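You operate a simulated robot arm through the tools that you are given. There is no shell and no other tool.

Carry out the task below with a simulated robot arm. There is one attempt and no reset: what you move stays moved.

TASK
Secure the marking head, shut the extractor down and park its duct.
Fine: lock lever locked, rocker off, blue damper handle closed; leave the white-capped tube.
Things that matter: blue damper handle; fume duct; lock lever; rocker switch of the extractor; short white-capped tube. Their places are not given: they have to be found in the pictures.

Only the result counts: the job must be done as asked and must still hold three seconds after the hand-in. Knocking over, shifting, dropping, spilling or breaking anything else fails it.

THE ROBOT
A 7-joint arm with a two-finger gripper, fixed in place. Base frame: the origin is at the foot of the arm, x ahead of it, y to its left, z up. Lengths are in m, angles in rad, forces in N, time in s.
With the tool pointing down near the work surface it reaches from about 0.24 to 0.7 m from the base axis. Its first joint turns from -1.152 to 1.152 rad. Payload 2.45 kg.
The tool frame sits at the grasp point between the pads (the TCP): z along the fingers, y along the line on which they close. The tips reach 0.026 m beyond it. Largest opening 0.096 m; the body of the gripper starts 0.069 m behind the TCP.
Orientation is that of the tool frame in the base frame, as a unit quaternion [w, x, y, z]. With the fingers straight down and closing along the base's y, the tool's x points along the base's -x, its y along +y and its z along -z.

THE INTERFACE
- The arm moves only by the tool play_rows. Its arguments are lists of equal length, an entry for each row: "gripper": the closure in counts, from 0 (fully open) to 255 (shut); "linear": the shift along the tool's x, y, z in m, a list of three; "rotation": the turn, a rotation vector about the tool's x, y, z in rad, a list of three. In form: {"gripper": [gripper, ...], "linear": [[dx, dy, dz], ...], "rotation": [[ax, ay, az], ...]}. A call has 1 to 20 rows; each row shifts and turns the commanded pose from where the row before left it, along the tool's axes as they then stand. Each row takes 0.2 s and may step no farther than 0.05 m and 0.15 rad from the row before; otherwise, or with a gripper value out of range, the whole call is refused. A pose out of reach is approached as far as the arm can. The call stops where the force on the tool passes 40 N (or 10 N more than at its start, if that is more) or the arm is blocked; 0.2 s more then pass. Each finger halts on what it meets, pressing with about 24 N; the grip force reading is that of the motor and also rises with nothing between the fingers. The clock runs only during rows and for 0.2 s after the last one: add rows that do not move to give the fingers time. It gives the time, the measured TCP pose, the force on the tool (base axes), the opening and the grip force at its end, in the units of the frame above (readings bear some noise), with the torque about the TCP (base axes, N m) and any sound that the robot's microphone picked up.
- Cameras (640 x 400 px; columns grow to the right, rows downward): "scene" is fixed at [0.183, -0.405, 1.428]; the picture's right is [0.61, -0.79, 0.00], its down [-0.42, -0.33, -0.84] and it looks along [0.67, 0.52, -0.54] (base axes); focal length 271 px, centre (320, 200). "wrist" rides on the gripper at [0.082, 0.003, -0.098] in the tool frame; the picture's right is [-0.04, 1.00, 0.00], its down [-0.73, -0.03, -0.68] and it looks along [-0.68, -0.03, 0.73] (tool axes); focal length 256 px, centre (320, 200).
- camera(camera): a new picture of that camera. No time passes.
- locate(camera, pixels): for up to 12 pixels [column, row] of the newest picture of that camera ("zoom" is the newest enlarged one), the place [x, y, z] in the base frame of the surface seen there, good to about 0.002 m. No time passes.
- inspect(camera, box): a new picture of the part [left, top, right, bottom] of that camera's present view, enlarged. No time passes.
- job_done(): hands the job in; it is judged then, once.

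Unless the task says otherwise, let go and move clear before handing in.

The tools are called after "Call:" by a JSON object that holds its "method" and its "body". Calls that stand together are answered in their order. play_rows: Moves the arm, as the interface text tells. Its arguments: {"type":"object","properties":{"gripper":{"type":"array"},"linear":{"type":"array"},"rotation":{"type":"array"}},"required":["gripper","linear","rotation"]} The other tools are called the same way: camera (camera) takes a picture; locate (camera, pixels) gives the place of the surface under pixels of a picture; inspect (camera, box) takes an enlarged picture of a part of a camera's view; job_done () hands the job in.

At the start:

```text
clock: 0.0
tcp_pos: [0.4137, -0.1363, 1.305]
ee_rot: [0.0, 0.0, 1.0, 0.0]
contact_force: [-0.3, 0.1, -0.1]
ft_torque: [0.02, 0.0, 0.01]
finger_gap: 0.0959
gripper_force: 0.0
```

scene: 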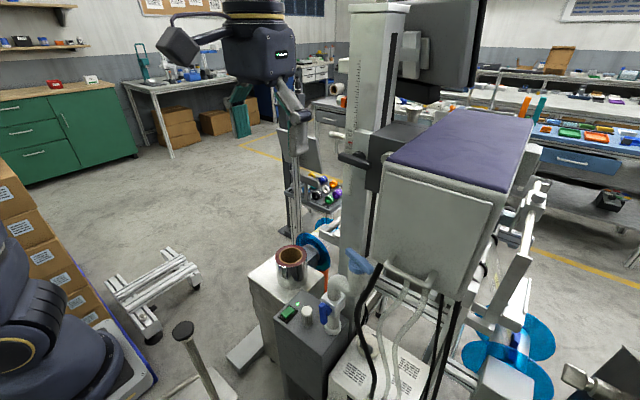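
wrist: 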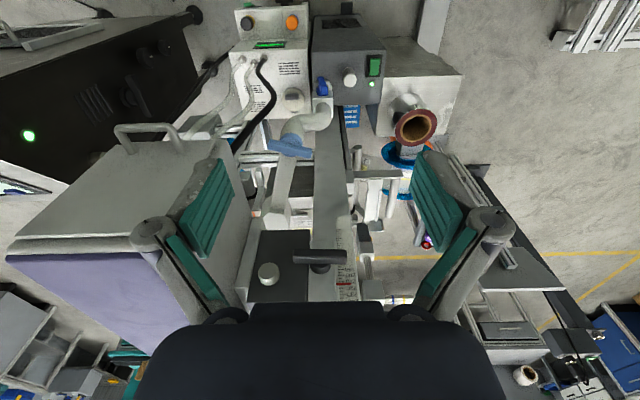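

The scene shows the extractor with a rocker near (290,312), a white cap near (308,318), and a blue handle near (357,262); the wrist view shows a dark lever near (320,257). I'll enlarge these regions before moving.

Call:
{"method": "inspect", "body": {"camera": "scene", "box": [230, 220, 450, 400]}}

Call:
{"method": "inspect", "body": {"camera": "wrist", "box": [220, 0, 480, 170]}}

Call:
{"method": "inspect", "body": {"camera": "wrist", "box": [220, 150, 420, 310]}}

Call:
{"method": "inspect", "body": {"camera": "scene", "box": [320, 90, 480, 200]}}

```text
2.22 times, centred on (340, 310) of scene
```

zoom: 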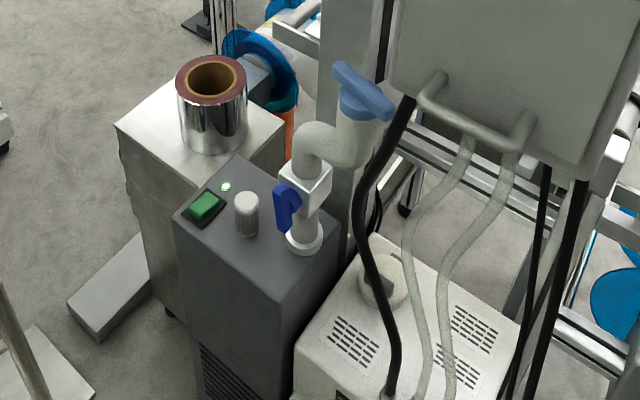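

```text
2.35 times, centred on (350, 85) of wrist
```

zoom: 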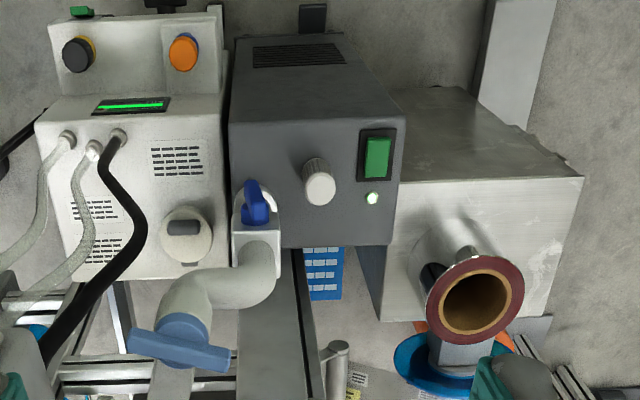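

```text
2.50 times, centred on (320, 230) of wrist
```

zoom: 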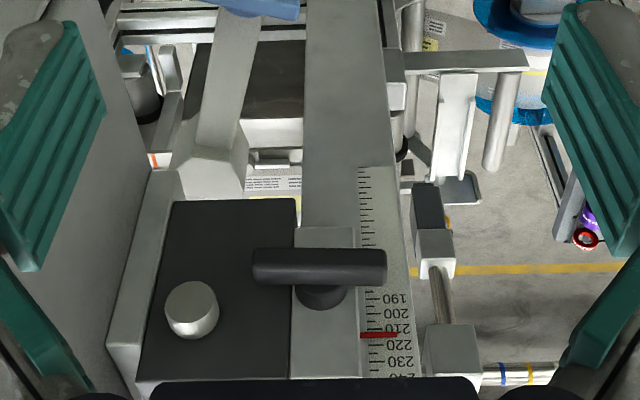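

```text
3.64 times, centred on (400, 145) of scene
```

zoom: 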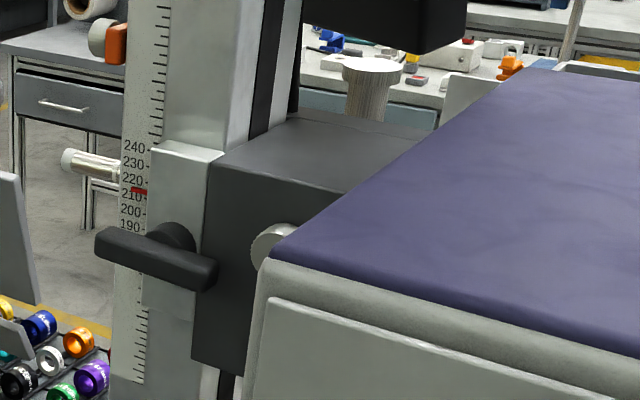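

The zooms show a green rocker, a white ribbed knob, a dark-blue small handle and a lighter blue T-handle on the white elbow pipe. I'll measure where these surfaces are.

Call:
{"method": "camera", "body": {"camera": "scene"}}

Call:
{"method": "camera", "body": {"camera": "wrist"}}

Call:
{"method": "inspect", "body": {"camera": "scene", "box": [270, 240, 400, 340]}}

Call:
{"method": "locate", "body": {"camera": "wrist", "pixels": [[374, 66], [350, 76], [323, 84], [290, 147], [268, 143], [312, 152], [320, 118], [302, 258], [340, 258], [268, 273], [345, 284], [414, 127]]}}

Call:
{"method": "locate", "body": {"camera": "scene", "pixels": [[289, 312], [308, 309], [323, 310], [357, 262], [335, 295], [333, 325], [352, 158], [340, 131], [364, 155], [388, 153], [342, 285], [345, 270]]}}

```text
taken
```

scene: 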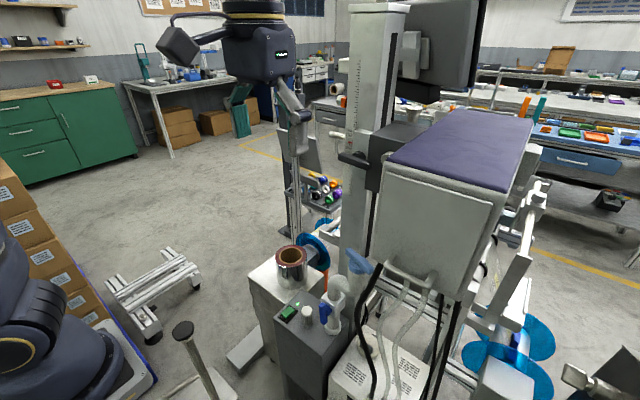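

```text
taken
```

wrist: 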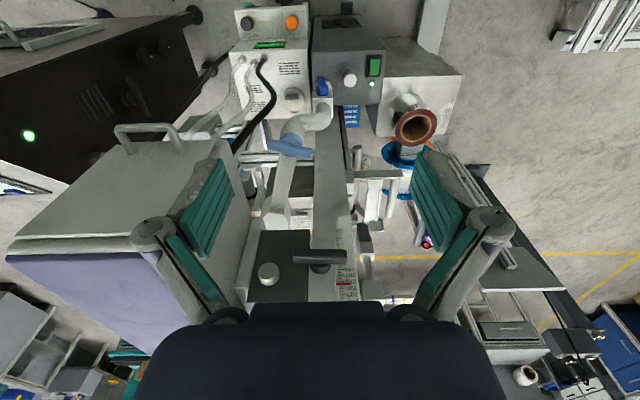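

```text
4.00 times, centred on (335, 290) of scene
```

zoom: 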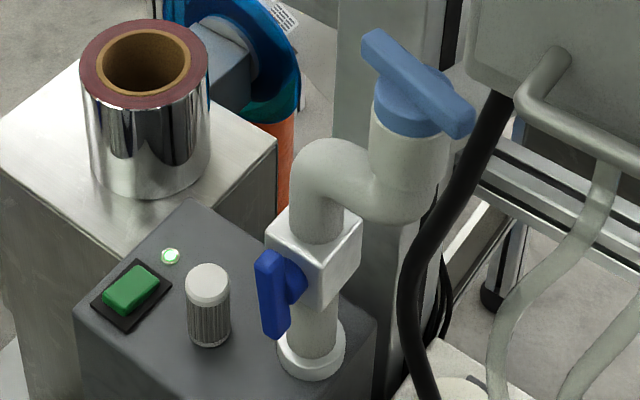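

```text
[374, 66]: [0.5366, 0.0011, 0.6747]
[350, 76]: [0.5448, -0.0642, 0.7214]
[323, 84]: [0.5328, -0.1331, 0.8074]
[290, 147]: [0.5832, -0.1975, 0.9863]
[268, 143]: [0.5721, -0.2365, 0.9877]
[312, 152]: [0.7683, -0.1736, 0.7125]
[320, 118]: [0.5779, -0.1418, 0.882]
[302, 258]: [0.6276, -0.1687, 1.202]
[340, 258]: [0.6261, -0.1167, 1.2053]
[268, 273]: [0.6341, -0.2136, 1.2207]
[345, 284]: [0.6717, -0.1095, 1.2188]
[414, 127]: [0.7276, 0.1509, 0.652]
```

```text
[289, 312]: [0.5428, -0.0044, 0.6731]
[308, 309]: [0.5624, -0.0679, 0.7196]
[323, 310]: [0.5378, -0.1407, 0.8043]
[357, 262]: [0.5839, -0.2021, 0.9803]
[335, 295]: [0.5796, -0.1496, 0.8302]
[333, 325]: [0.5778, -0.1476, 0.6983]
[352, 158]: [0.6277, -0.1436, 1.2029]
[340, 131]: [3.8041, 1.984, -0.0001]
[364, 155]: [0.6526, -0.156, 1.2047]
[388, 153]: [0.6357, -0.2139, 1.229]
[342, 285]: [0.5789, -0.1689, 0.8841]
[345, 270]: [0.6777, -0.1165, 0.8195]
```

The lever lies along y at about [0.627,-0.143,1.20]; the dark-blue handle stands vertical beside the pipe at [0.535,-0.135,0.807]; the light-blue T is at [0.583,-0.2,0.985]. I'll look at the duct run and the lock lever more closely.

Call:
{"method": "inspect", "body": {"camera": "wrist", "box": [240, 90, 360, 165]}}

Call:
{"method": "inspect", "body": {"camera": "wrist", "box": [230, 130, 390, 230]}}

Call:
{"method": "inspect", "body": {"camera": "wrist", "box": [230, 220, 390, 305]}}

Call:
{"method": "locate", "body": {"camera": "wrist", "pixels": [[285, 170], [280, 195], [276, 215], [300, 215], [330, 200], [310, 130], [322, 100], [318, 85], [300, 140], [280, 160], [305, 150], [265, 255]]}}

```text
5.33 times, centred on (300, 128) of wrist
```

zoom: 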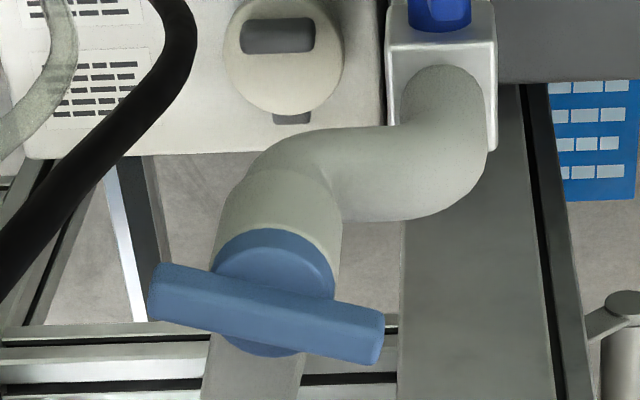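

```text
4.00 times, centred on (310, 180) of wrist
```

zoom: 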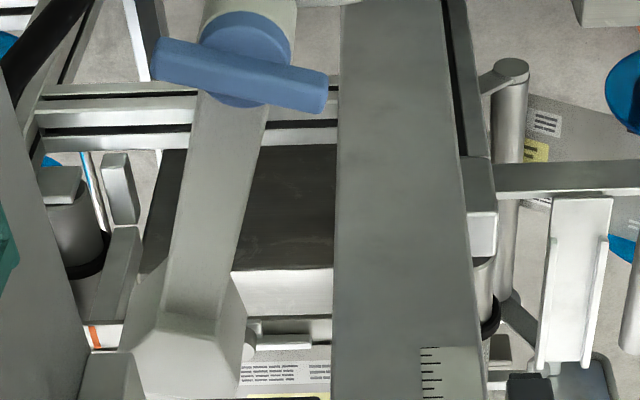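

```text
4.00 times, centred on (310, 262) of wrist
```

zoom: 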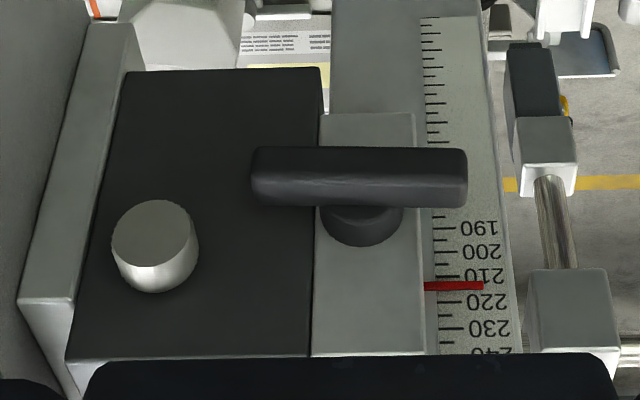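

```text
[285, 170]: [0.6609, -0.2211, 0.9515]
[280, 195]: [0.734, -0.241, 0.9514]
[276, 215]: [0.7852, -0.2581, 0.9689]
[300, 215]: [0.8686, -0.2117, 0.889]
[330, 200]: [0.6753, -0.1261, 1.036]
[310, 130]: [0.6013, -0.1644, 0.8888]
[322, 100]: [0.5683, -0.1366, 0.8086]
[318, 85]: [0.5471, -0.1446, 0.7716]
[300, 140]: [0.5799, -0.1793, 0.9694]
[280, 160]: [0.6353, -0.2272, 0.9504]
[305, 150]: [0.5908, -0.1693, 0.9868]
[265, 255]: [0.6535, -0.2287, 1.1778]
```

The duct arm runs from under the light-blue T at [0.58,-0.20,0.95] to a hood near [0.785,-0.258,0.97]. I'll lower the arm in free space in front of the machine for a closer look at the extractor top.

Call:
{"method": "play_rows", "body": {"gripper": [0, 0, 0, 0, 0, 0, 0, 0, 0, 0], "linear": [[0.003, 0.006, 0.042], [0.003, 0.006, 0.042], [0.003, 0.006, 0.042], [0.003, 0.006, 0.042], [0.003, 0.006, 0.042], [0.003, 0.006, 0.042], [0.003, 0.006, 0.042], [0.003, 0.006, 0.042], [0.003, 0.006, 0.042], [0, 0, 0]], "rotation": [[0, 0, 0], [0, 0, 0], [0, 0, 0], [0, 0, 0], [0, 0, 0], [0, 0, 0], [0, 0, 0], [0, 0, 0], [0, 0, 0], [0, 0, 0]]}}

Call:
{"method": "camera", "body": {"camera": "wrist"}}

Call:
{"method": "camera", "body": {"camera": "scene"}}

```text
clock: 2.2
tcp_pos: [0.3893, -0.0798, 0.9249]
ee_rot: [0.0, 0.0, 1.0, 0.0]
contact_force: [0.1, 0.7, 0.4]
ft_torque: [-0.04, -0.02, -0.01]
finger_gap: 0.0958
gripper_force: 0.1
```

```text
taken
```

wrist: 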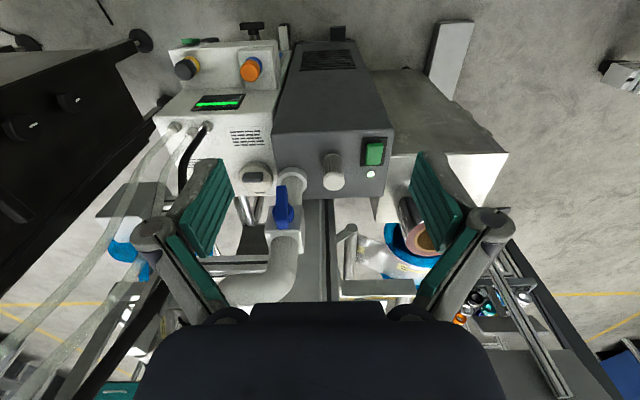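

```text
taken
```

scene: 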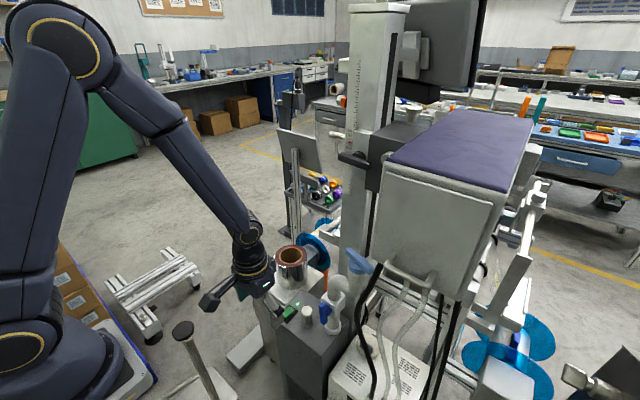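

Call:
{"method": "inspect", "body": {"camera": "wrist", "box": [300, 110, 400, 200]}}

Call:
{"method": "inspect", "body": {"camera": "wrist", "box": [230, 150, 350, 250]}}

Call:
{"method": "inspect", "body": {"camera": "wrist", "box": [320, 180, 460, 300]}}

Call:
{"method": "locate", "body": {"camera": "wrist", "pixels": [[376, 147], [374, 160], [334, 162], [334, 180], [283, 190], [284, 220], [275, 215], [297, 225], [371, 174], [350, 200], [345, 235], [375, 287]]}}

```text
4.44 times, centred on (350, 155) of wrist
```

zoom: 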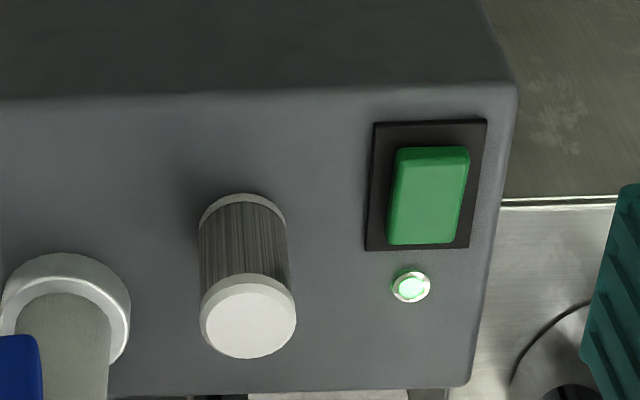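

```text
4.00 times, centred on (290, 200) of wrist
```

zoom: 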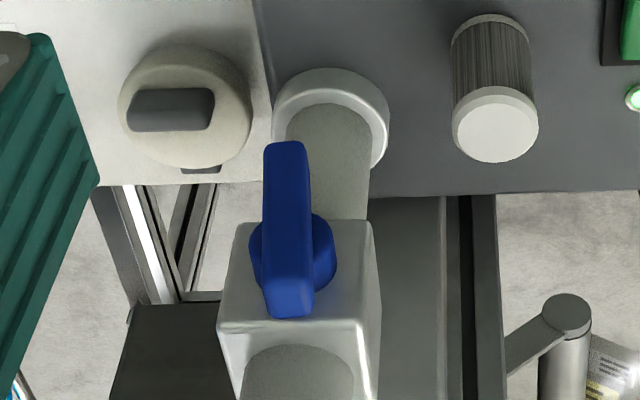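

```text
3.33 times, centred on (390, 240) of wrist
```

zoom: 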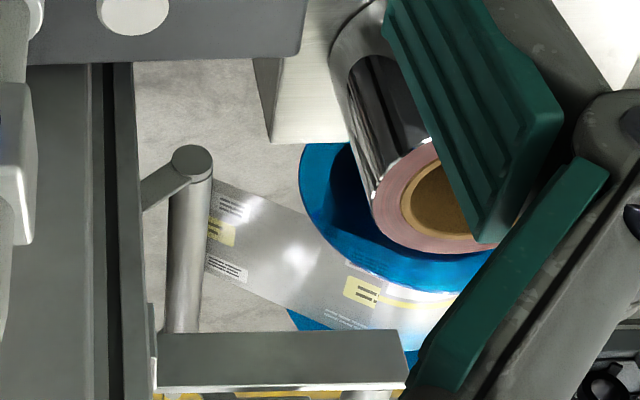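

```text
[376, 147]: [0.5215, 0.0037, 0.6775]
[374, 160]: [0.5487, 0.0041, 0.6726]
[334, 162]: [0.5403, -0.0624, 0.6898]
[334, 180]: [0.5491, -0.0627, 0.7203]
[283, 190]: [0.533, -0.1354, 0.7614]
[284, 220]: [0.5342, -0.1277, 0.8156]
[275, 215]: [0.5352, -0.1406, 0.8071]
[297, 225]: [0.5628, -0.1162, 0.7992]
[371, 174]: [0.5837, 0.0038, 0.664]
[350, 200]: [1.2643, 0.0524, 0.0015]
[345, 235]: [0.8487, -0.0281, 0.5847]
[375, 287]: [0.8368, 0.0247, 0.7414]
```

The rocker's near (−x) end at zoom (430,150) stands higher (z≈0.6775) than its LED-side end (0.6726) and the LED glows, so it's on and the near end must be pressed. I'll zoom into the rocker and the valve to measure them.

Call:
{"method": "inspect", "body": {"camera": "wrist", "box": [350, 125, 400, 185]}}

Call:
{"method": "locate", "body": {"camera": "wrist", "pixels": [[371, 143], [382, 143], [370, 146], [381, 146], [375, 150], [375, 155], [369, 163], [380, 163], [375, 163], [365, 137], [386, 140], [375, 139]]}}

Call:
{"method": "inspect", "body": {"camera": "wrist", "box": [255, 175, 325, 240]}}

Call:
{"method": "locate", "body": {"camera": "zoom", "pixels": [[200, 120], [230, 130], [215, 200], [215, 300], [230, 380], [170, 290], [290, 290], [120, 320], [360, 320], [200, 100], [250, 250], [190, 250]]}}

```text
6.67 times, centred on (375, 155) of wrist
```

zoom: 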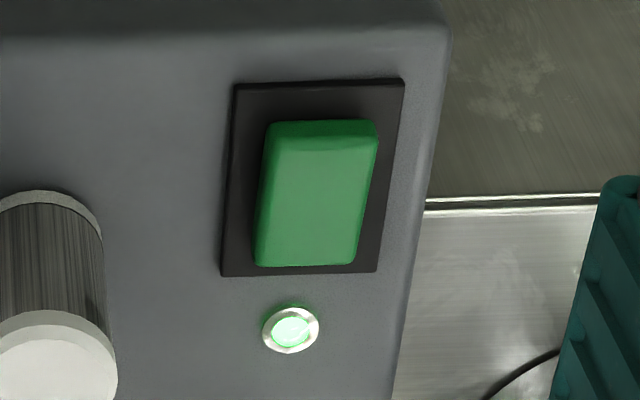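

```text
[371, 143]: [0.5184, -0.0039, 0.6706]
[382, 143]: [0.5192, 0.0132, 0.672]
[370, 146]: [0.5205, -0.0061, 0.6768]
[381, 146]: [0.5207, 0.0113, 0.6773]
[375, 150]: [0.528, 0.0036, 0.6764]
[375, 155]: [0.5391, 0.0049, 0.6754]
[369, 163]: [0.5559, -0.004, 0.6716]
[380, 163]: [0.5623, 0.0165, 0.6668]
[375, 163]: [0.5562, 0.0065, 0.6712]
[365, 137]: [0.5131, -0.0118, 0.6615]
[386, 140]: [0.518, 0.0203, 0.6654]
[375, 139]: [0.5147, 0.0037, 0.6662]
```

```text
6.15 times, centred on (290, 208) of wrist
```

zoom: 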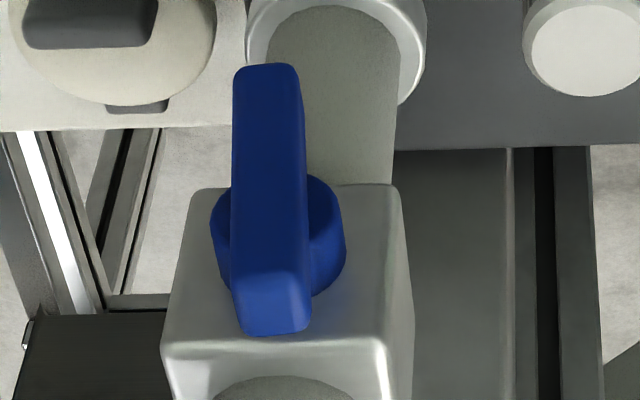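

```text
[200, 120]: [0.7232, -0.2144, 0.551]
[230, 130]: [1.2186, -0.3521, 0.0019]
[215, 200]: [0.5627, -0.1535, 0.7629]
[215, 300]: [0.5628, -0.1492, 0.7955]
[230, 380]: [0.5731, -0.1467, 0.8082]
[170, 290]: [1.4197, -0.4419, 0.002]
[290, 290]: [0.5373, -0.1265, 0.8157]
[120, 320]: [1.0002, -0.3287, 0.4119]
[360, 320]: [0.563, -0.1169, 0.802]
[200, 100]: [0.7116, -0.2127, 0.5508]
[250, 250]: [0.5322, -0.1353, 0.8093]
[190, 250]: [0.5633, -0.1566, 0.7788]
```

The rocker spans about x 0.519–0.558, y −0.005–0.012 with its raised near edge at z≈0.677; the valve bar sits on the cube's −x face (x=0.563) with its centre near y=−0.135. Before raising the arm to the lock lever I'll measure the head housing and the extractor's front.

Call:
{"method": "locate", "body": {"camera": "scene", "pixels": [[388, 170], [385, 200], [380, 245], [455, 295], [490, 210], [440, 180], [400, 160], [370, 170], [350, 200], [430, 283], [345, 160], [362, 163]]}}

Call:
{"method": "locate", "body": {"camera": "wrist", "pixels": [[330, 60], [330, 100], [330, 130], [300, 125], [385, 120], [330, 45], [268, 75], [286, 183], [287, 187], [288, 226], [285, 205], [254, 178]]}}

Call:
{"method": "inspect", "body": {"camera": "scene", "box": [325, 125, 405, 185]}}

```text
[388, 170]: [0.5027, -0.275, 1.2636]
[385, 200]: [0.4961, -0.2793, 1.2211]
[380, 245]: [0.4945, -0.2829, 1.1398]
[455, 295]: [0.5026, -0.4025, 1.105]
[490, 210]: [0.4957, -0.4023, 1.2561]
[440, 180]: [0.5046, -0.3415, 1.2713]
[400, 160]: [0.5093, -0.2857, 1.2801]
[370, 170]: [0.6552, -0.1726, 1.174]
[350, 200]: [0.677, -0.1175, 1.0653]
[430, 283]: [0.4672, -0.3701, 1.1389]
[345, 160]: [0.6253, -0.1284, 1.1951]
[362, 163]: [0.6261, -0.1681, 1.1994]
```

```text
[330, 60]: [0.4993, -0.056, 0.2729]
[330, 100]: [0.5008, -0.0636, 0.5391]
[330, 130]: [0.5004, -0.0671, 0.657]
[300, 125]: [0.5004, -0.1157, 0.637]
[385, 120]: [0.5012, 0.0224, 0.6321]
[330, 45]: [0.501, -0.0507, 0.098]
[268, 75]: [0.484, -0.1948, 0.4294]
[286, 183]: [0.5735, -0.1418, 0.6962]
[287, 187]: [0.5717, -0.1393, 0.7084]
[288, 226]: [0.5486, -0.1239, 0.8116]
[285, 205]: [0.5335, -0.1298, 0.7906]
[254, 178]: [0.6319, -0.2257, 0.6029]
```

```text
6.67 times, centred on (365, 155) of scene
```

zoom: 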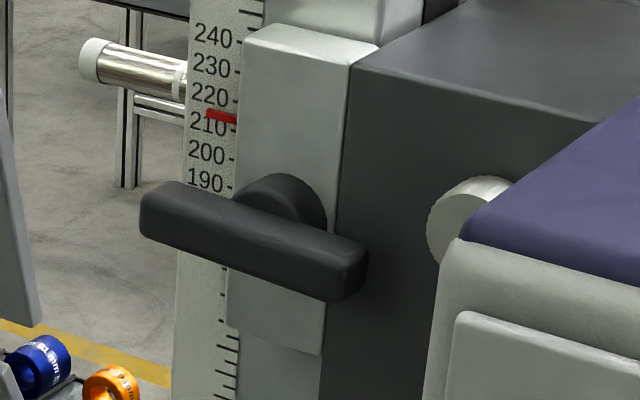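

A short silver tube with a white cap shows at scene (337,134), left of the mast, apart from the ribbed knob on the extractor. I'll measure where it really is before moving near the mast.

Call:
{"method": "locate", "body": {"camera": "zoom", "pixels": [[92, 60], [130, 66], [165, 78], [178, 80], [150, 205], [255, 235], [355, 280], [275, 190], [300, 190], [460, 220], [290, 60], [210, 180]]}}

Call:
{"method": "inspect", "body": {"camera": "scene", "box": [300, 60, 420, 160]}}

```text
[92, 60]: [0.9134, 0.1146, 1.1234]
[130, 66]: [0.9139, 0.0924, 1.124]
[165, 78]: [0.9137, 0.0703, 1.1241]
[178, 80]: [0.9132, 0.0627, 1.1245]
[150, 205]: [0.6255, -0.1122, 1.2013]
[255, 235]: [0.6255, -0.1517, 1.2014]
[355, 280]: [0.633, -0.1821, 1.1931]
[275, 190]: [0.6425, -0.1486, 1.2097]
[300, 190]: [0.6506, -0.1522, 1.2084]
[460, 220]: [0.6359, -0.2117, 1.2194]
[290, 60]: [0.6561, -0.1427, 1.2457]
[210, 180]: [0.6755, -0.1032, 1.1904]
```

```text
4.00 times, centred on (360, 110) of scene
```

zoom: 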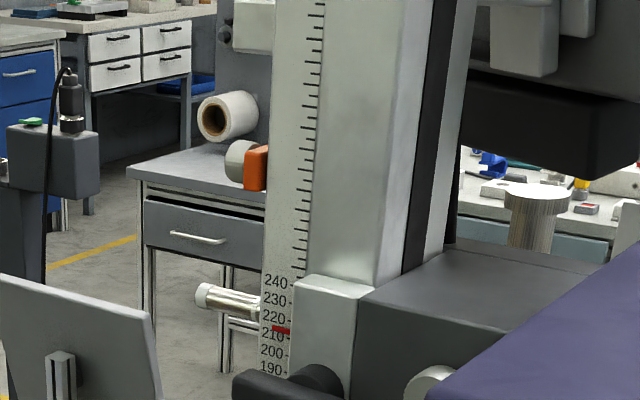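

The bar's front face is x≈0.6255, spanning y −0.112 to −0.182 at z≈1.20, and the white-capped tube is far behind at [0.913,0.09,1.124], out of my way. I'll rise in front of the mast and tilt the tool to point along +x.

Call:
{"method": "play_rows", "body": {"gripper": [0, 0, 0, 0, 0, 0, 0, 0, 0, 0, 0, 0, 0, 0, 0, 0, 0, 0, 0, 0], "linear": [[-0.0138, -0.0084, -0.0344], [-0.0138, -0.0084, -0.0344], [-0.0138, -0.0084, -0.0344], [-0.0138, -0.0084, -0.0344], [-0.0138, -0.0084, -0.0344], [-0.0138, -0.0084, -0.0344], [-0.0138, -0.0084, -0.0344], [-0.0138, -0.0084, -0.0344], [0, 0, 0], [0, 0, 0], [0, 0, 0], [0, 0, 0], [0, 0, 0], [0, 0, 0], [0, 0, 0], [0, 0, 0], [0, 0, 0], [0, 0, 0], [0, 0, 0], [0, 0, 0]], "rotation": [[0, 0, 0], [0, 0, 0], [0, 0, 0], [0, 0, 0], [0, 0, 0], [0, 0, 0], [0, 0, 0], [0, 0, 0], [0, -0.1428, 0], [0, -0.1428, 0], [0, -0.1428, 0], [0, -0.1428, 0], [0, -0.1428, 0], [0, -0.1428, 0], [0, -0.1428, 0], [0, -0.1428, 0], [0, -0.1428, 0], [0, -0.1428, 0], [0, -0.1428, 0], [0, 0, 0]]}}

Call:
{"method": "camera", "body": {"camera": "wrist"}}

Call:
{"method": "camera", "body": {"camera": "scene"}}

```text
clock: 6.4
tcp_pos: [0.4994, -0.15, 1.2027]
ee_rot: [0.707, 0.001, 0.707, 0.0]
contact_force: [0.4, 0.0, 0.3]
ft_torque: [0.0, -0.02, 0.0]
finger_gap: 0.0959
gripper_force: 0.0
```

```text
taken
```

wrist: 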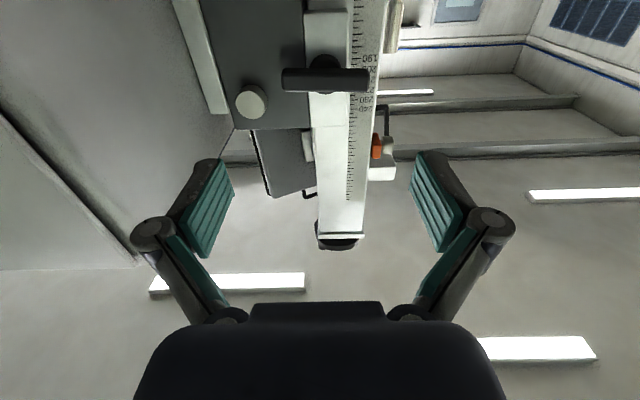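

```text
taken
```

scene: 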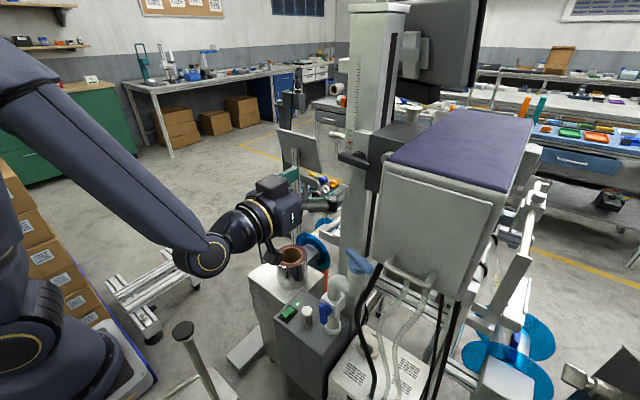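

The tool now points along +x and the lever shows at (325,80). I'll zoom on it and measure the bar and hub.

Call:
{"method": "inspect", "body": {"camera": "wrist", "box": [260, 30, 400, 120]}}

Call:
{"method": "locate", "body": {"camera": "zoom", "pixels": [[130, 225], [160, 225], [280, 225], [420, 225], [435, 225], [280, 195], [280, 245], [400, 195], [270, 170], [230, 185], [330, 185], [280, 262]]}}

```text
4.44 times, centred on (330, 75) of wrist
```

zoom: 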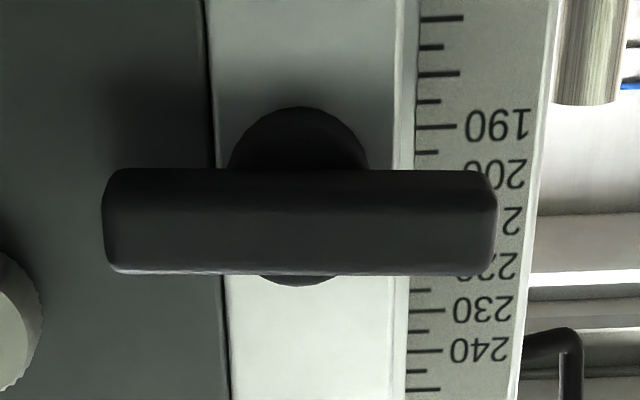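

```text
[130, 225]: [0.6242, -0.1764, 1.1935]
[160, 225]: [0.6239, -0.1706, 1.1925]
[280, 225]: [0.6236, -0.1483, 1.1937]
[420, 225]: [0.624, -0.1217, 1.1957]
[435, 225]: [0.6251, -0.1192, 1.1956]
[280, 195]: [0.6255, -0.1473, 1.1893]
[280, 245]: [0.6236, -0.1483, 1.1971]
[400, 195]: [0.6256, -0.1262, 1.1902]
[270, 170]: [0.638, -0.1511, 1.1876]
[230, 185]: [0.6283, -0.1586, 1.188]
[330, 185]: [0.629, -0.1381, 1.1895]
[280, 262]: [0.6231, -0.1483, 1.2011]
```

The bar spans y −0.181 to −0.109 and z about 1.187–1.204, so its centre is near y=−0.145, z=1.196. I'll roll the tool 90° so that the fingers close along z, keeping the camera on the free (+y) side.

Call:
{"method": "play_rows", "body": {"gripper": [0, 0, 0, 0, 0, 0, 0, 0, 0, 0, 0, 0], "linear": [[0, 0, 0], [0, 0, 0], [0, 0, 0], [0, 0, 0], [0, 0, 0], [0, 0, 0], [0, 0, 0], [0, 0, 0], [0, 0, 0], [0, 0, 0], [0, 0, 0], [0, 0, 0]], "rotation": [[0, 0, 0.1428], [0, 0, 0.1428], [0, 0, 0.1428], [0, 0, 0.1428], [0, 0, 0.1428], [0, 0, 0.1428], [0, 0, 0.1428], [0, 0, 0.1428], [0, 0, 0.1428], [0, 0, 0.1428], [0, 0, 0.1428], [0, 0, 0]]}}

Call:
{"method": "camera", "body": {"camera": "wrist"}}

```text
clock: 9.0
tcp_pos: [0.4963, -0.1494, 1.2028]
ee_rot: [0.5, 0.5, 0.499, 0.5]
contact_force: [0.2, -0.7, -0.3]
ft_torque: [-0.01, -0.01, -0.04]
finger_gap: 0.0962
gripper_force: 0.1
```

```text
taken
```

wrist: 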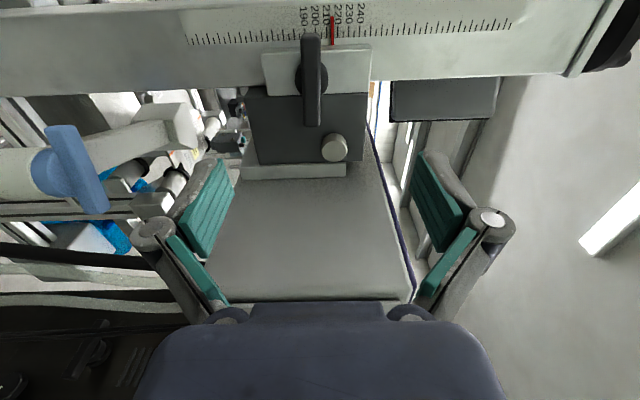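

The wrist picture now shows the lever at (312,80) edge-on and also the light-blue T with the duct arm at left. I'll zoom on both for measurements.

Call:
{"method": "inspect", "body": {"camera": "wrist", "box": [0, 80, 250, 260]}}

Call:
{"method": "inspect", "body": {"camera": "wrist", "box": [260, 10, 380, 170]}}

Call:
{"method": "locate", "body": {"camera": "wrist", "pixels": [[312, 40], [312, 60], [312, 80], [312, 120], [305, 80], [319, 80], [299, 80], [326, 75], [334, 147], [320, 170], [300, 75], [312, 100]]}}

```text
2.22 times, centred on (125, 170) of wrist
```

zoom: 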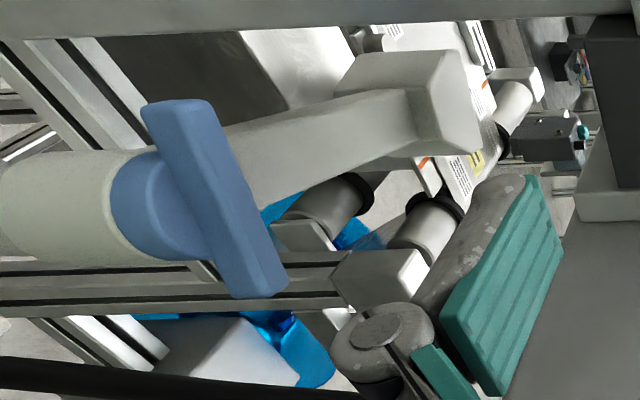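

```text
2.50 times, centred on (320, 90) of wrist
```

zoom: 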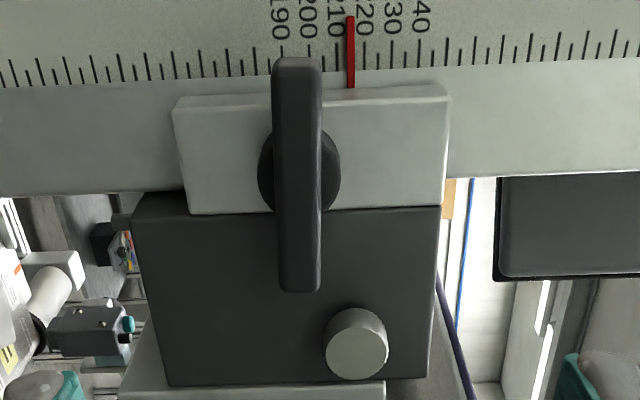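

```text
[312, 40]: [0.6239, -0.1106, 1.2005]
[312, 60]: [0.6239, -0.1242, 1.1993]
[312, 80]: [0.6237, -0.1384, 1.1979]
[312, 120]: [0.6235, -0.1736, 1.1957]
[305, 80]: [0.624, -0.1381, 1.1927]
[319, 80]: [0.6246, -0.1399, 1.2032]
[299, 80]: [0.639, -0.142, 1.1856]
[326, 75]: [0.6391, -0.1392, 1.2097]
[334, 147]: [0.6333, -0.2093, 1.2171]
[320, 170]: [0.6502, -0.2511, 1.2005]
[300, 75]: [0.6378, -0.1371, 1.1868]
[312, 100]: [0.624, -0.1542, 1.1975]
```

The bar's front is x=0.624 with z 1.190–1.2055 and the hub starts at x≈0.638, so I'll stop with the tips at x≈0.635. I'll advance straight to TCP (0.609,−0.145,1.198).

Call:
{"method": "play_rows", "body": {"gripper": [0, 0, 0, 0, 0, 0], "linear": [[0.0044, -0.0048, 0.0], [0, 0, 0.03], [0, 0, 0.03], [0, 0, 0.03], [0, 0, 0.0227], [0, 0, 0]], "rotation": [[0, 0, 0], [0, 0, 0], [0, 0, 0], [0, 0, 0], [0, 0, 0], [0, 0, 0]]}}

Call:
{"method": "camera", "body": {"camera": "wrist"}}

Call:
{"method": "camera", "body": {"camera": "scene"}}

```text
clock: 10.4
tcp_pos: [0.6109, -0.1436, 1.1978]
ee_rot: [0.5, 0.5, 0.5, 0.5]
contact_force: [-0.8, 1.3, 0.1]
ft_torque: [-0.02, 0.04, 0.02]
finger_gap: 0.0959
gripper_force: 0.0
```

```text
taken
```

wrist: 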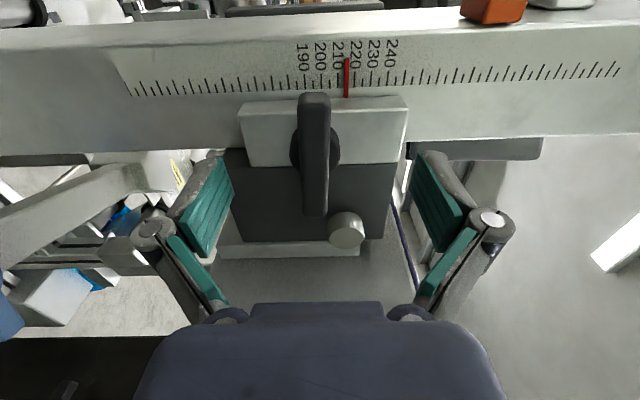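

```text
taken
```

scene: 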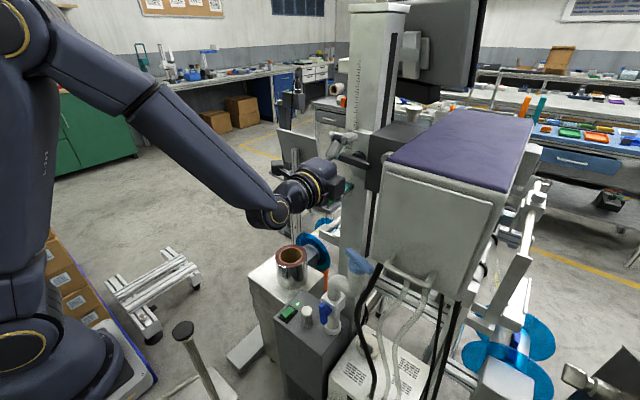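

The bar lies between the open pads at (315,155) and no contact is felt. I'll close the fingers on it.

Call:
{"method": "play_rows", "body": {"gripper": [120, 180, 220, 255, 255, 255, 255], "linear": [[0, 0, 0], [0, 0, 0], [0, 0, 0], [0, 0, 0], [0, 0, 0], [0, 0, 0], [0, 0, 0]], "rotation": [[0, 0, 0], [0, 0, 0], [0, 0, 0], [0, 0, 0], [0, 0, 0], [0, 0, 0], [0, 0, 0]]}}

Call:
{"method": "camera", "body": {"camera": "wrist"}}

```text
clock: 12.0
tcp_pos: [0.6088, -0.1435, 1.1969]
ee_rot: [0.499, 0.502, 0.501, 0.498]
contact_force: [0.0, -0.8, -15.2]
ft_torque: [0.03, 0.5, -0.3]
finger_gap: 0.0161
gripper_force: 42.4
```

```text
taken
```

wrist: 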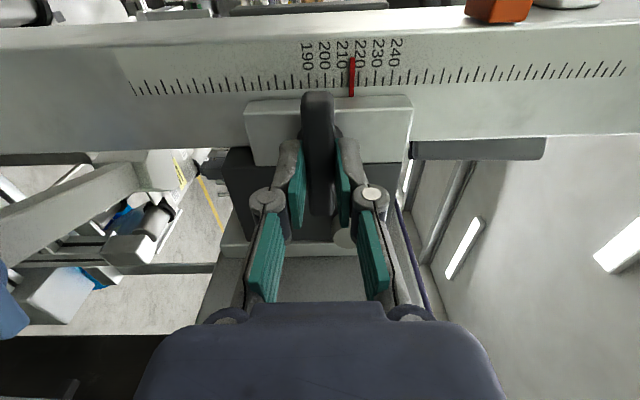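

The fingers hold the bar (gap 0.0161) with −15 N vertical load, so I'm a bit too high. I'll ease down 2 mm and try a small roll in the negative direction, watching torque.

Call:
{"method": "play_rows", "body": {"gripper": [255, 255, 255, 255, 255, 255], "linear": [[0, -0.002, 0], [0, 0, 0], [0, 0, 0], [0, 0, 0], [0, 0, 0], [0, 0, 0]], "rotation": [[0, 0, 0], [0, 0, 0], [0, 0, -0.04], [0, 0, -0.04], [0, 0, -0.04], [0, 0, 0]]}}

Call:
{"method": "camera", "body": {"camera": "wrist"}}

```text
clock: 13.4
tcp_pos: [0.61, -0.1446, 1.1954]
ee_rot: [0.529, 0.468, 0.53, 0.47]
contact_force: [-10.4, 5.8, -7.7]
ft_torque: [1.34, 0.15, 0.25]
finger_gap: 0.0185
gripper_force: 43.5
```

```text
taken
```

wrist: 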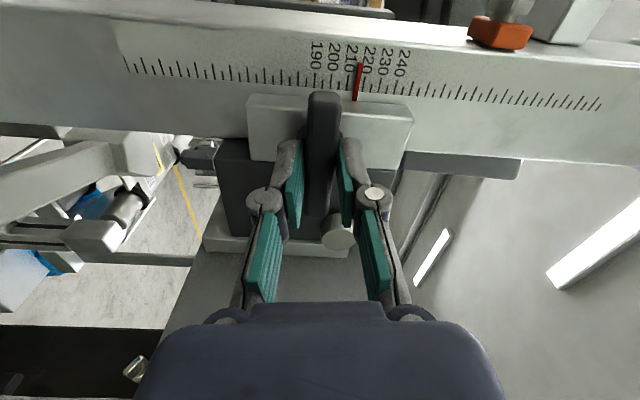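

Torque rose to 1.34 N·m and the gap opened slightly to 0.0185 after −0.12 rad, so I need to see whether the bar followed. I'll zoom in.

Call:
{"method": "inspect", "body": {"camera": "wrist", "box": [240, 80, 400, 220]}}

Call:
{"method": "inspect", "body": {"camera": "scene", "box": [325, 125, 405, 185]}}

Call:
{"method": "locate", "body": {"camera": "wrist", "pixels": [[320, 105], [320, 130], [320, 150], [320, 170], [320, 190], [320, 205]]}}

```text
2.86 times, centred on (320, 150) of wrist
```

zoom: 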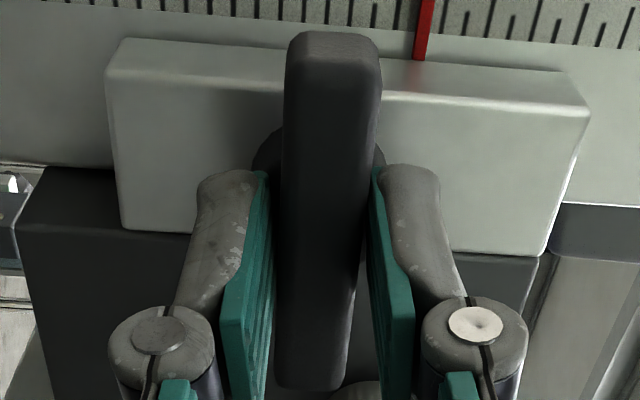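

```text
6.67 times, centred on (365, 155) of scene
```

zoom: 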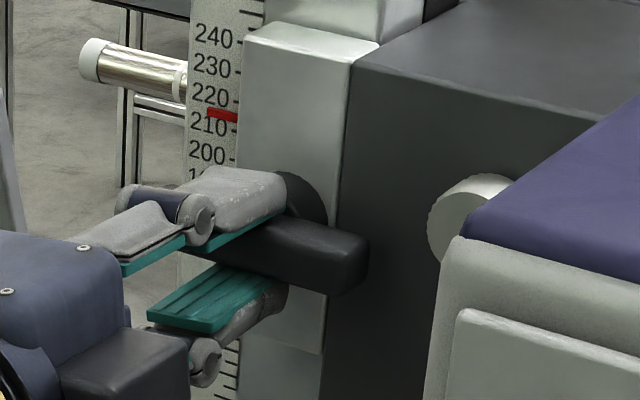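

```text
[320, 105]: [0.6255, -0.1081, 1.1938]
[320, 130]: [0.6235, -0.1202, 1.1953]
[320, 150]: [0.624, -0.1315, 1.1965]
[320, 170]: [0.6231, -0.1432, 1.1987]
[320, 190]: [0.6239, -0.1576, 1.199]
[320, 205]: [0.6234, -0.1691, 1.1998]
```

The bar end in the scene zoom (365,270) hasn't moved, so the negative direction looks stopped. I'll go back and try the positive direction.

Call:
{"method": "play_rows", "body": {"gripper": [255, 255, 255, 255, 255, 255, 255], "linear": [[0, 0, 0], [0, 0, 0], [0, 0, 0], [0, 0, 0], [0, 0, 0], [0, 0, 0], [0, 0, 0]], "rotation": [[0, 0, 0.06], [0, 0, 0.06], [0, 0, 0.04], [0, 0, 0.04], [0, 0, 0.04], [0, 0, 0.04], [0, 0, 0]]}}

Call:
{"method": "inspect", "body": {"camera": "scene", "box": [325, 125, 405, 185]}}

Call:
{"method": "inspect", "body": {"camera": "wrist", "box": [240, 80, 400, 220]}}

```text
clock: 15.0
tcp_pos: [0.6101, -0.1448, 1.1955]
ee_rot: [0.457, 0.538, 0.459, 0.539]
contact_force: [-15.1, 10.7, -3.1]
ft_torque: [0.01, 0.17, -0.29]
finger_gap: 0.0155
gripper_force: 41.0
```

```text
6.67 times, centred on (365, 155) of scene
```

zoom: 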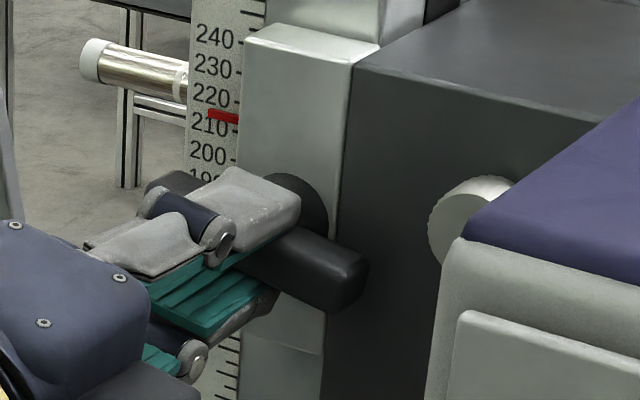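

```text
2.86 times, centred on (320, 150) of wrist
```

zoom: 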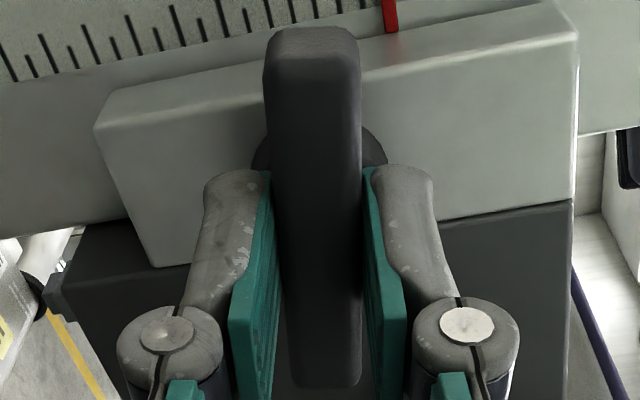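

Now the bar turns with the fingers at almost no torque (its far end rose in the scene zoom), so positive is the locking direction. I'll ease back 1.5 mm and keep turning.

Call:
{"method": "play_rows", "body": {"gripper": [255, 255, 255, 255, 255, 255, 255, 255, 255, 255, 255], "linear": [[0.001, 0, -0.0015], [0, 0, 0], [0, 0, 0], [0, 0, 0], [0, 0, 0], [0, 0, 0], [0, 0, 0], [0, 0, 0], [0, 0, 0], [0, 0, 0], [0, 0, 0]], "rotation": [[0, 0, 0], [0, 0, 0.1], [0, 0, 0.1], [0, 0, 0.1], [0, 0, 0.1], [0, 0, 0.1], [0, 0, 0.1], [0, 0, 0.1], [0, 0, 0.1], [0, 0, 0.1], [0, 0, 0]]}}

Call:
{"method": "inspect", "body": {"camera": "scene", "box": [325, 125, 405, 185]}}

Call:
{"method": "camera", "body": {"camera": "wrist"}}

```text
clock: 17.4
tcp_pos: [0.6093, -0.1452, 1.1957]
ee_rot: [0.178, 0.684, 0.178, 0.684]
contact_force: [28.0, -6.9, 2.4]
ft_torque: [0.01, 0.02, -0.18]
finger_gap: 0.016
gripper_force: 41.4
```

```text
6.67 times, centred on (365, 155) of scene
```

zoom: 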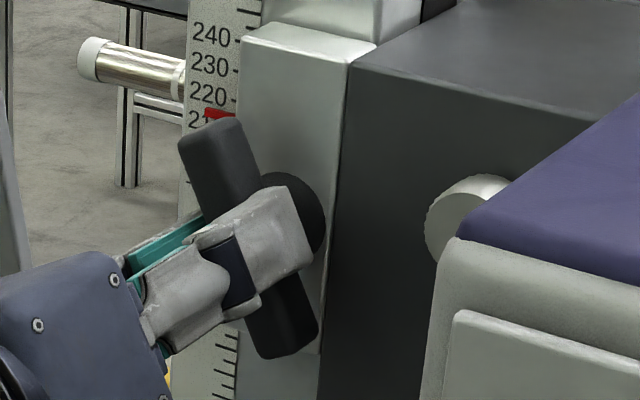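

```text
taken
```

wrist: 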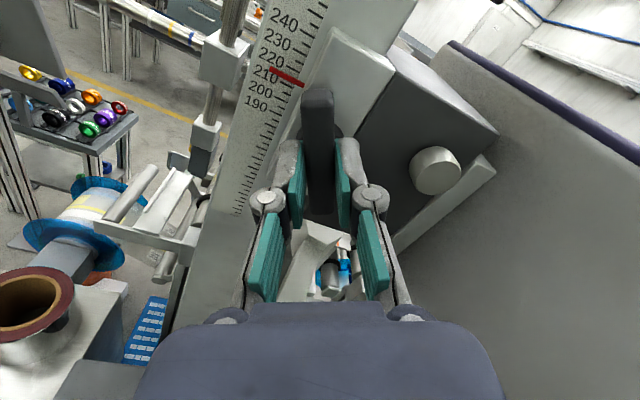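

The bar has turned about 61° freely. I'll continue the remaining ~29° and relieve the forward pull by 1 mm.

Call:
{"method": "play_rows", "body": {"gripper": [255, 255, 255, 255, 255, 255, 255], "linear": [[0, 0, 0.001], [0, 0, 0], [0, 0, 0], [0, 0, 0], [0, 0, 0], [0, 0, 0], [0, 0, 0]], "rotation": [[0, 0, 0.1], [0, 0, 0.1], [0, 0, 0.1], [0, 0, 0.1], [0, 0, 0.05], [0, 0, 0.05], [0, 0, 0]]}}

Call:
{"method": "inspect", "body": {"camera": "scene", "box": [325, 125, 405, 185]}}

Call:
{"method": "camera", "body": {"camera": "wrist"}}

```text
clock: 19.0
tcp_pos: [0.6091, -0.1448, 1.1953]
ee_rot: [0.004, 0.707, 0.002, 0.707]
contact_force: [-2.1, -8.9, 2.8]
ft_torque: [-0.02, -1.19, -0.21]
finger_gap: 0.0158
gripper_force: 42.0
```

```text
6.67 times, centred on (365, 155) of scene
```

zoom: 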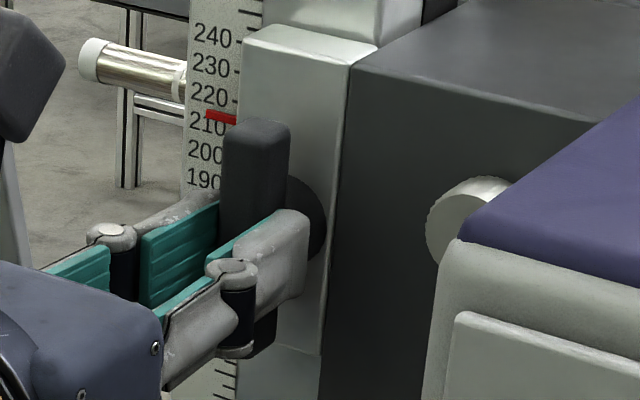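

```text
taken
```

wrist: 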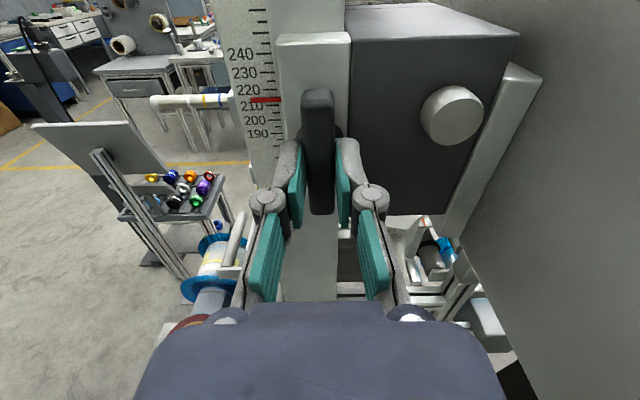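

The bar now stands vertical and torque about x is still near zero, so no stop is felt yet. I'll turn on gently to find the end stop.

Call:
{"method": "play_rows", "body": {"gripper": [255, 255, 255, 255, 255], "linear": [[0, 0, 0], [0, 0, 0], [0, 0, 0], [0, 0, 0], [0, 0, 0]], "rotation": [[0, 0, 0.04], [0, 0, 0.04], [0, 0, 0.04], [0, 0, 0], [0, 0, 0]]}}

Call:
{"method": "inspect", "body": {"camera": "scene", "box": [325, 125, 405, 185]}}

Call:
{"method": "inspect", "body": {"camera": "wrist", "box": [240, 80, 400, 220]}}

```text
clock: 20.2
tcp_pos: [0.6098, -0.1444, 1.1949]
ee_rot: [-0.038, 0.706, -0.04, 0.706]
contact_force: [-11.6, -13.4, 1.5]
ft_torque: [-1.25, 0.34, -0.3]
finger_gap: 0.018
gripper_force: 43.5
```

```text
6.67 times, centred on (365, 155) of scene
```

zoom: 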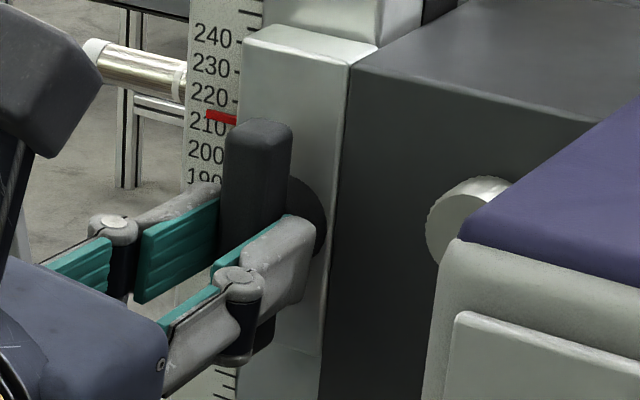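

```text
2.86 times, centred on (320, 150) of wrist
```

zoom: 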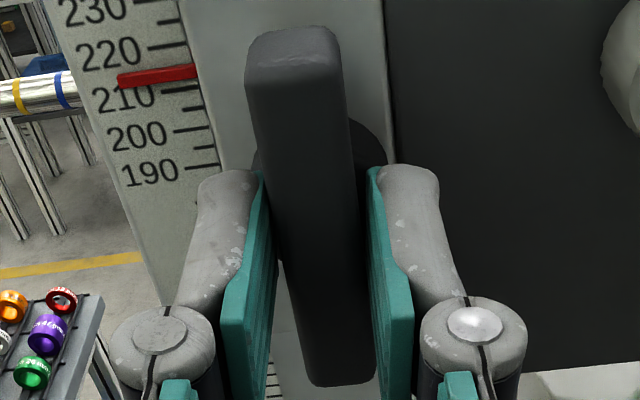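

The bar hit its stop at vertical (−1.25 N·m), so the lever is turned home. I'll relax the twist, open the fingers and back straight away.

Call:
{"method": "play_rows", "body": {"gripper": [255, 200, 150, 100, 50, 0, 0, 0, 0, 0, 0], "linear": [[0, 0, 0], [0, 0, 0], [0, 0, 0], [0, 0, 0], [0, 0, 0], [0, 0, 0], [0, 0, 0], [0, 0, -0.03], [0, 0, -0.03], [0, 0, -0.03], [0, 0, -0.03]], "rotation": [[0, 0, -0.06], [0, 0, 0], [0, 0, 0], [0, 0, 0], [0, 0, 0], [0, 0, 0], [0, 0, 0], [0, 0, 0], [0, 0, 0], [0, 0, 0], [0, 0, 0]]}}

Call:
{"method": "camera", "body": {"camera": "wrist"}}

Call:
{"method": "inspect", "body": {"camera": "scene", "box": [325, 125, 405, 185]}}

```text
clock: 22.6
tcp_pos: [0.4929, -0.1459, 1.1969]
ee_rot: [-0.018, 0.707, -0.017, 0.707]
contact_force: [-0.2, -0.4, -0.5]
ft_torque: [0.0, -0.03, -0.03]
finger_gap: 0.0961
gripper_force: 0.0
out of reach, approached as far as the arm can: row 11
```

```text
taken
```

wrist: 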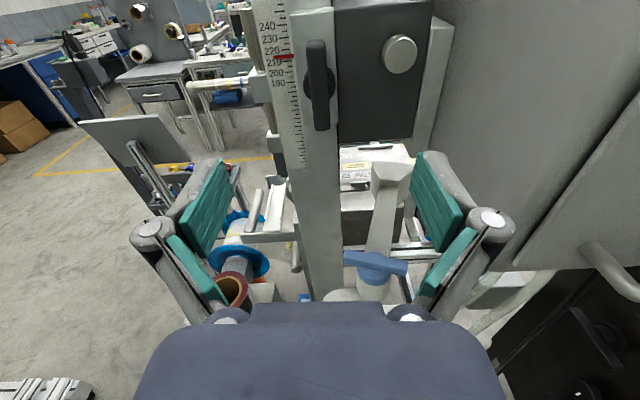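

```text
6.67 times, centred on (365, 155) of scene
```

zoom: 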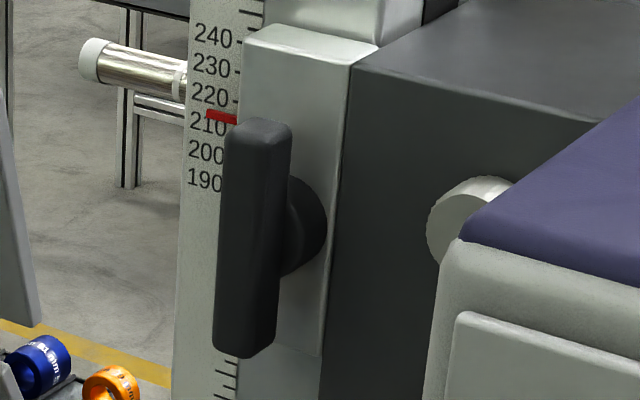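

The lever stays vertical after release and the head's pointer is unchanged at ~213. I'll use this view to study the duct (385,200) and its surroundings.

Call:
{"method": "inspect", "body": {"camera": "wrist", "box": [300, 140, 460, 310]}}

Call:
{"method": "locate", "body": {"camera": "wrist", "pixels": [[390, 165], [375, 165], [405, 165], [385, 185], [380, 210], [375, 245], [350, 258], [400, 268], [375, 262], [340, 290], [450, 280], [360, 190]]}}

```text
2.35 times, centred on (380, 225) of wrist
```

zoom: 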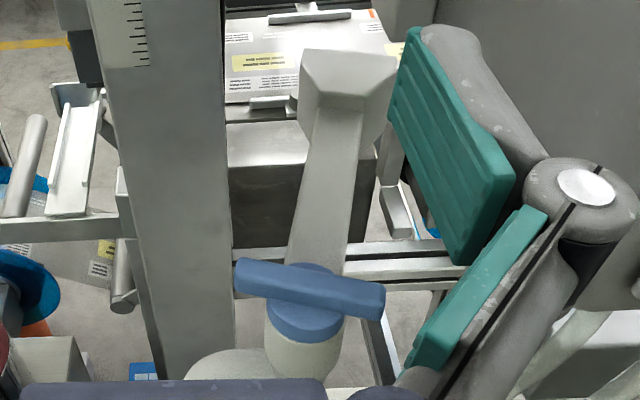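

```text
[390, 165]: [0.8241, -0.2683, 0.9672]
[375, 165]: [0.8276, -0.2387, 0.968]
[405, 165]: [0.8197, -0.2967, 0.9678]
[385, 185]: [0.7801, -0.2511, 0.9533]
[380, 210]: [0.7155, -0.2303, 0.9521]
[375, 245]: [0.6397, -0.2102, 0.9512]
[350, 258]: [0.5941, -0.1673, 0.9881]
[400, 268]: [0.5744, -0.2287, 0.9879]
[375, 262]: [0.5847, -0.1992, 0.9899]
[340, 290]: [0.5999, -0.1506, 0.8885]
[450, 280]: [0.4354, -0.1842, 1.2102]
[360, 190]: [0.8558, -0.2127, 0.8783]
```

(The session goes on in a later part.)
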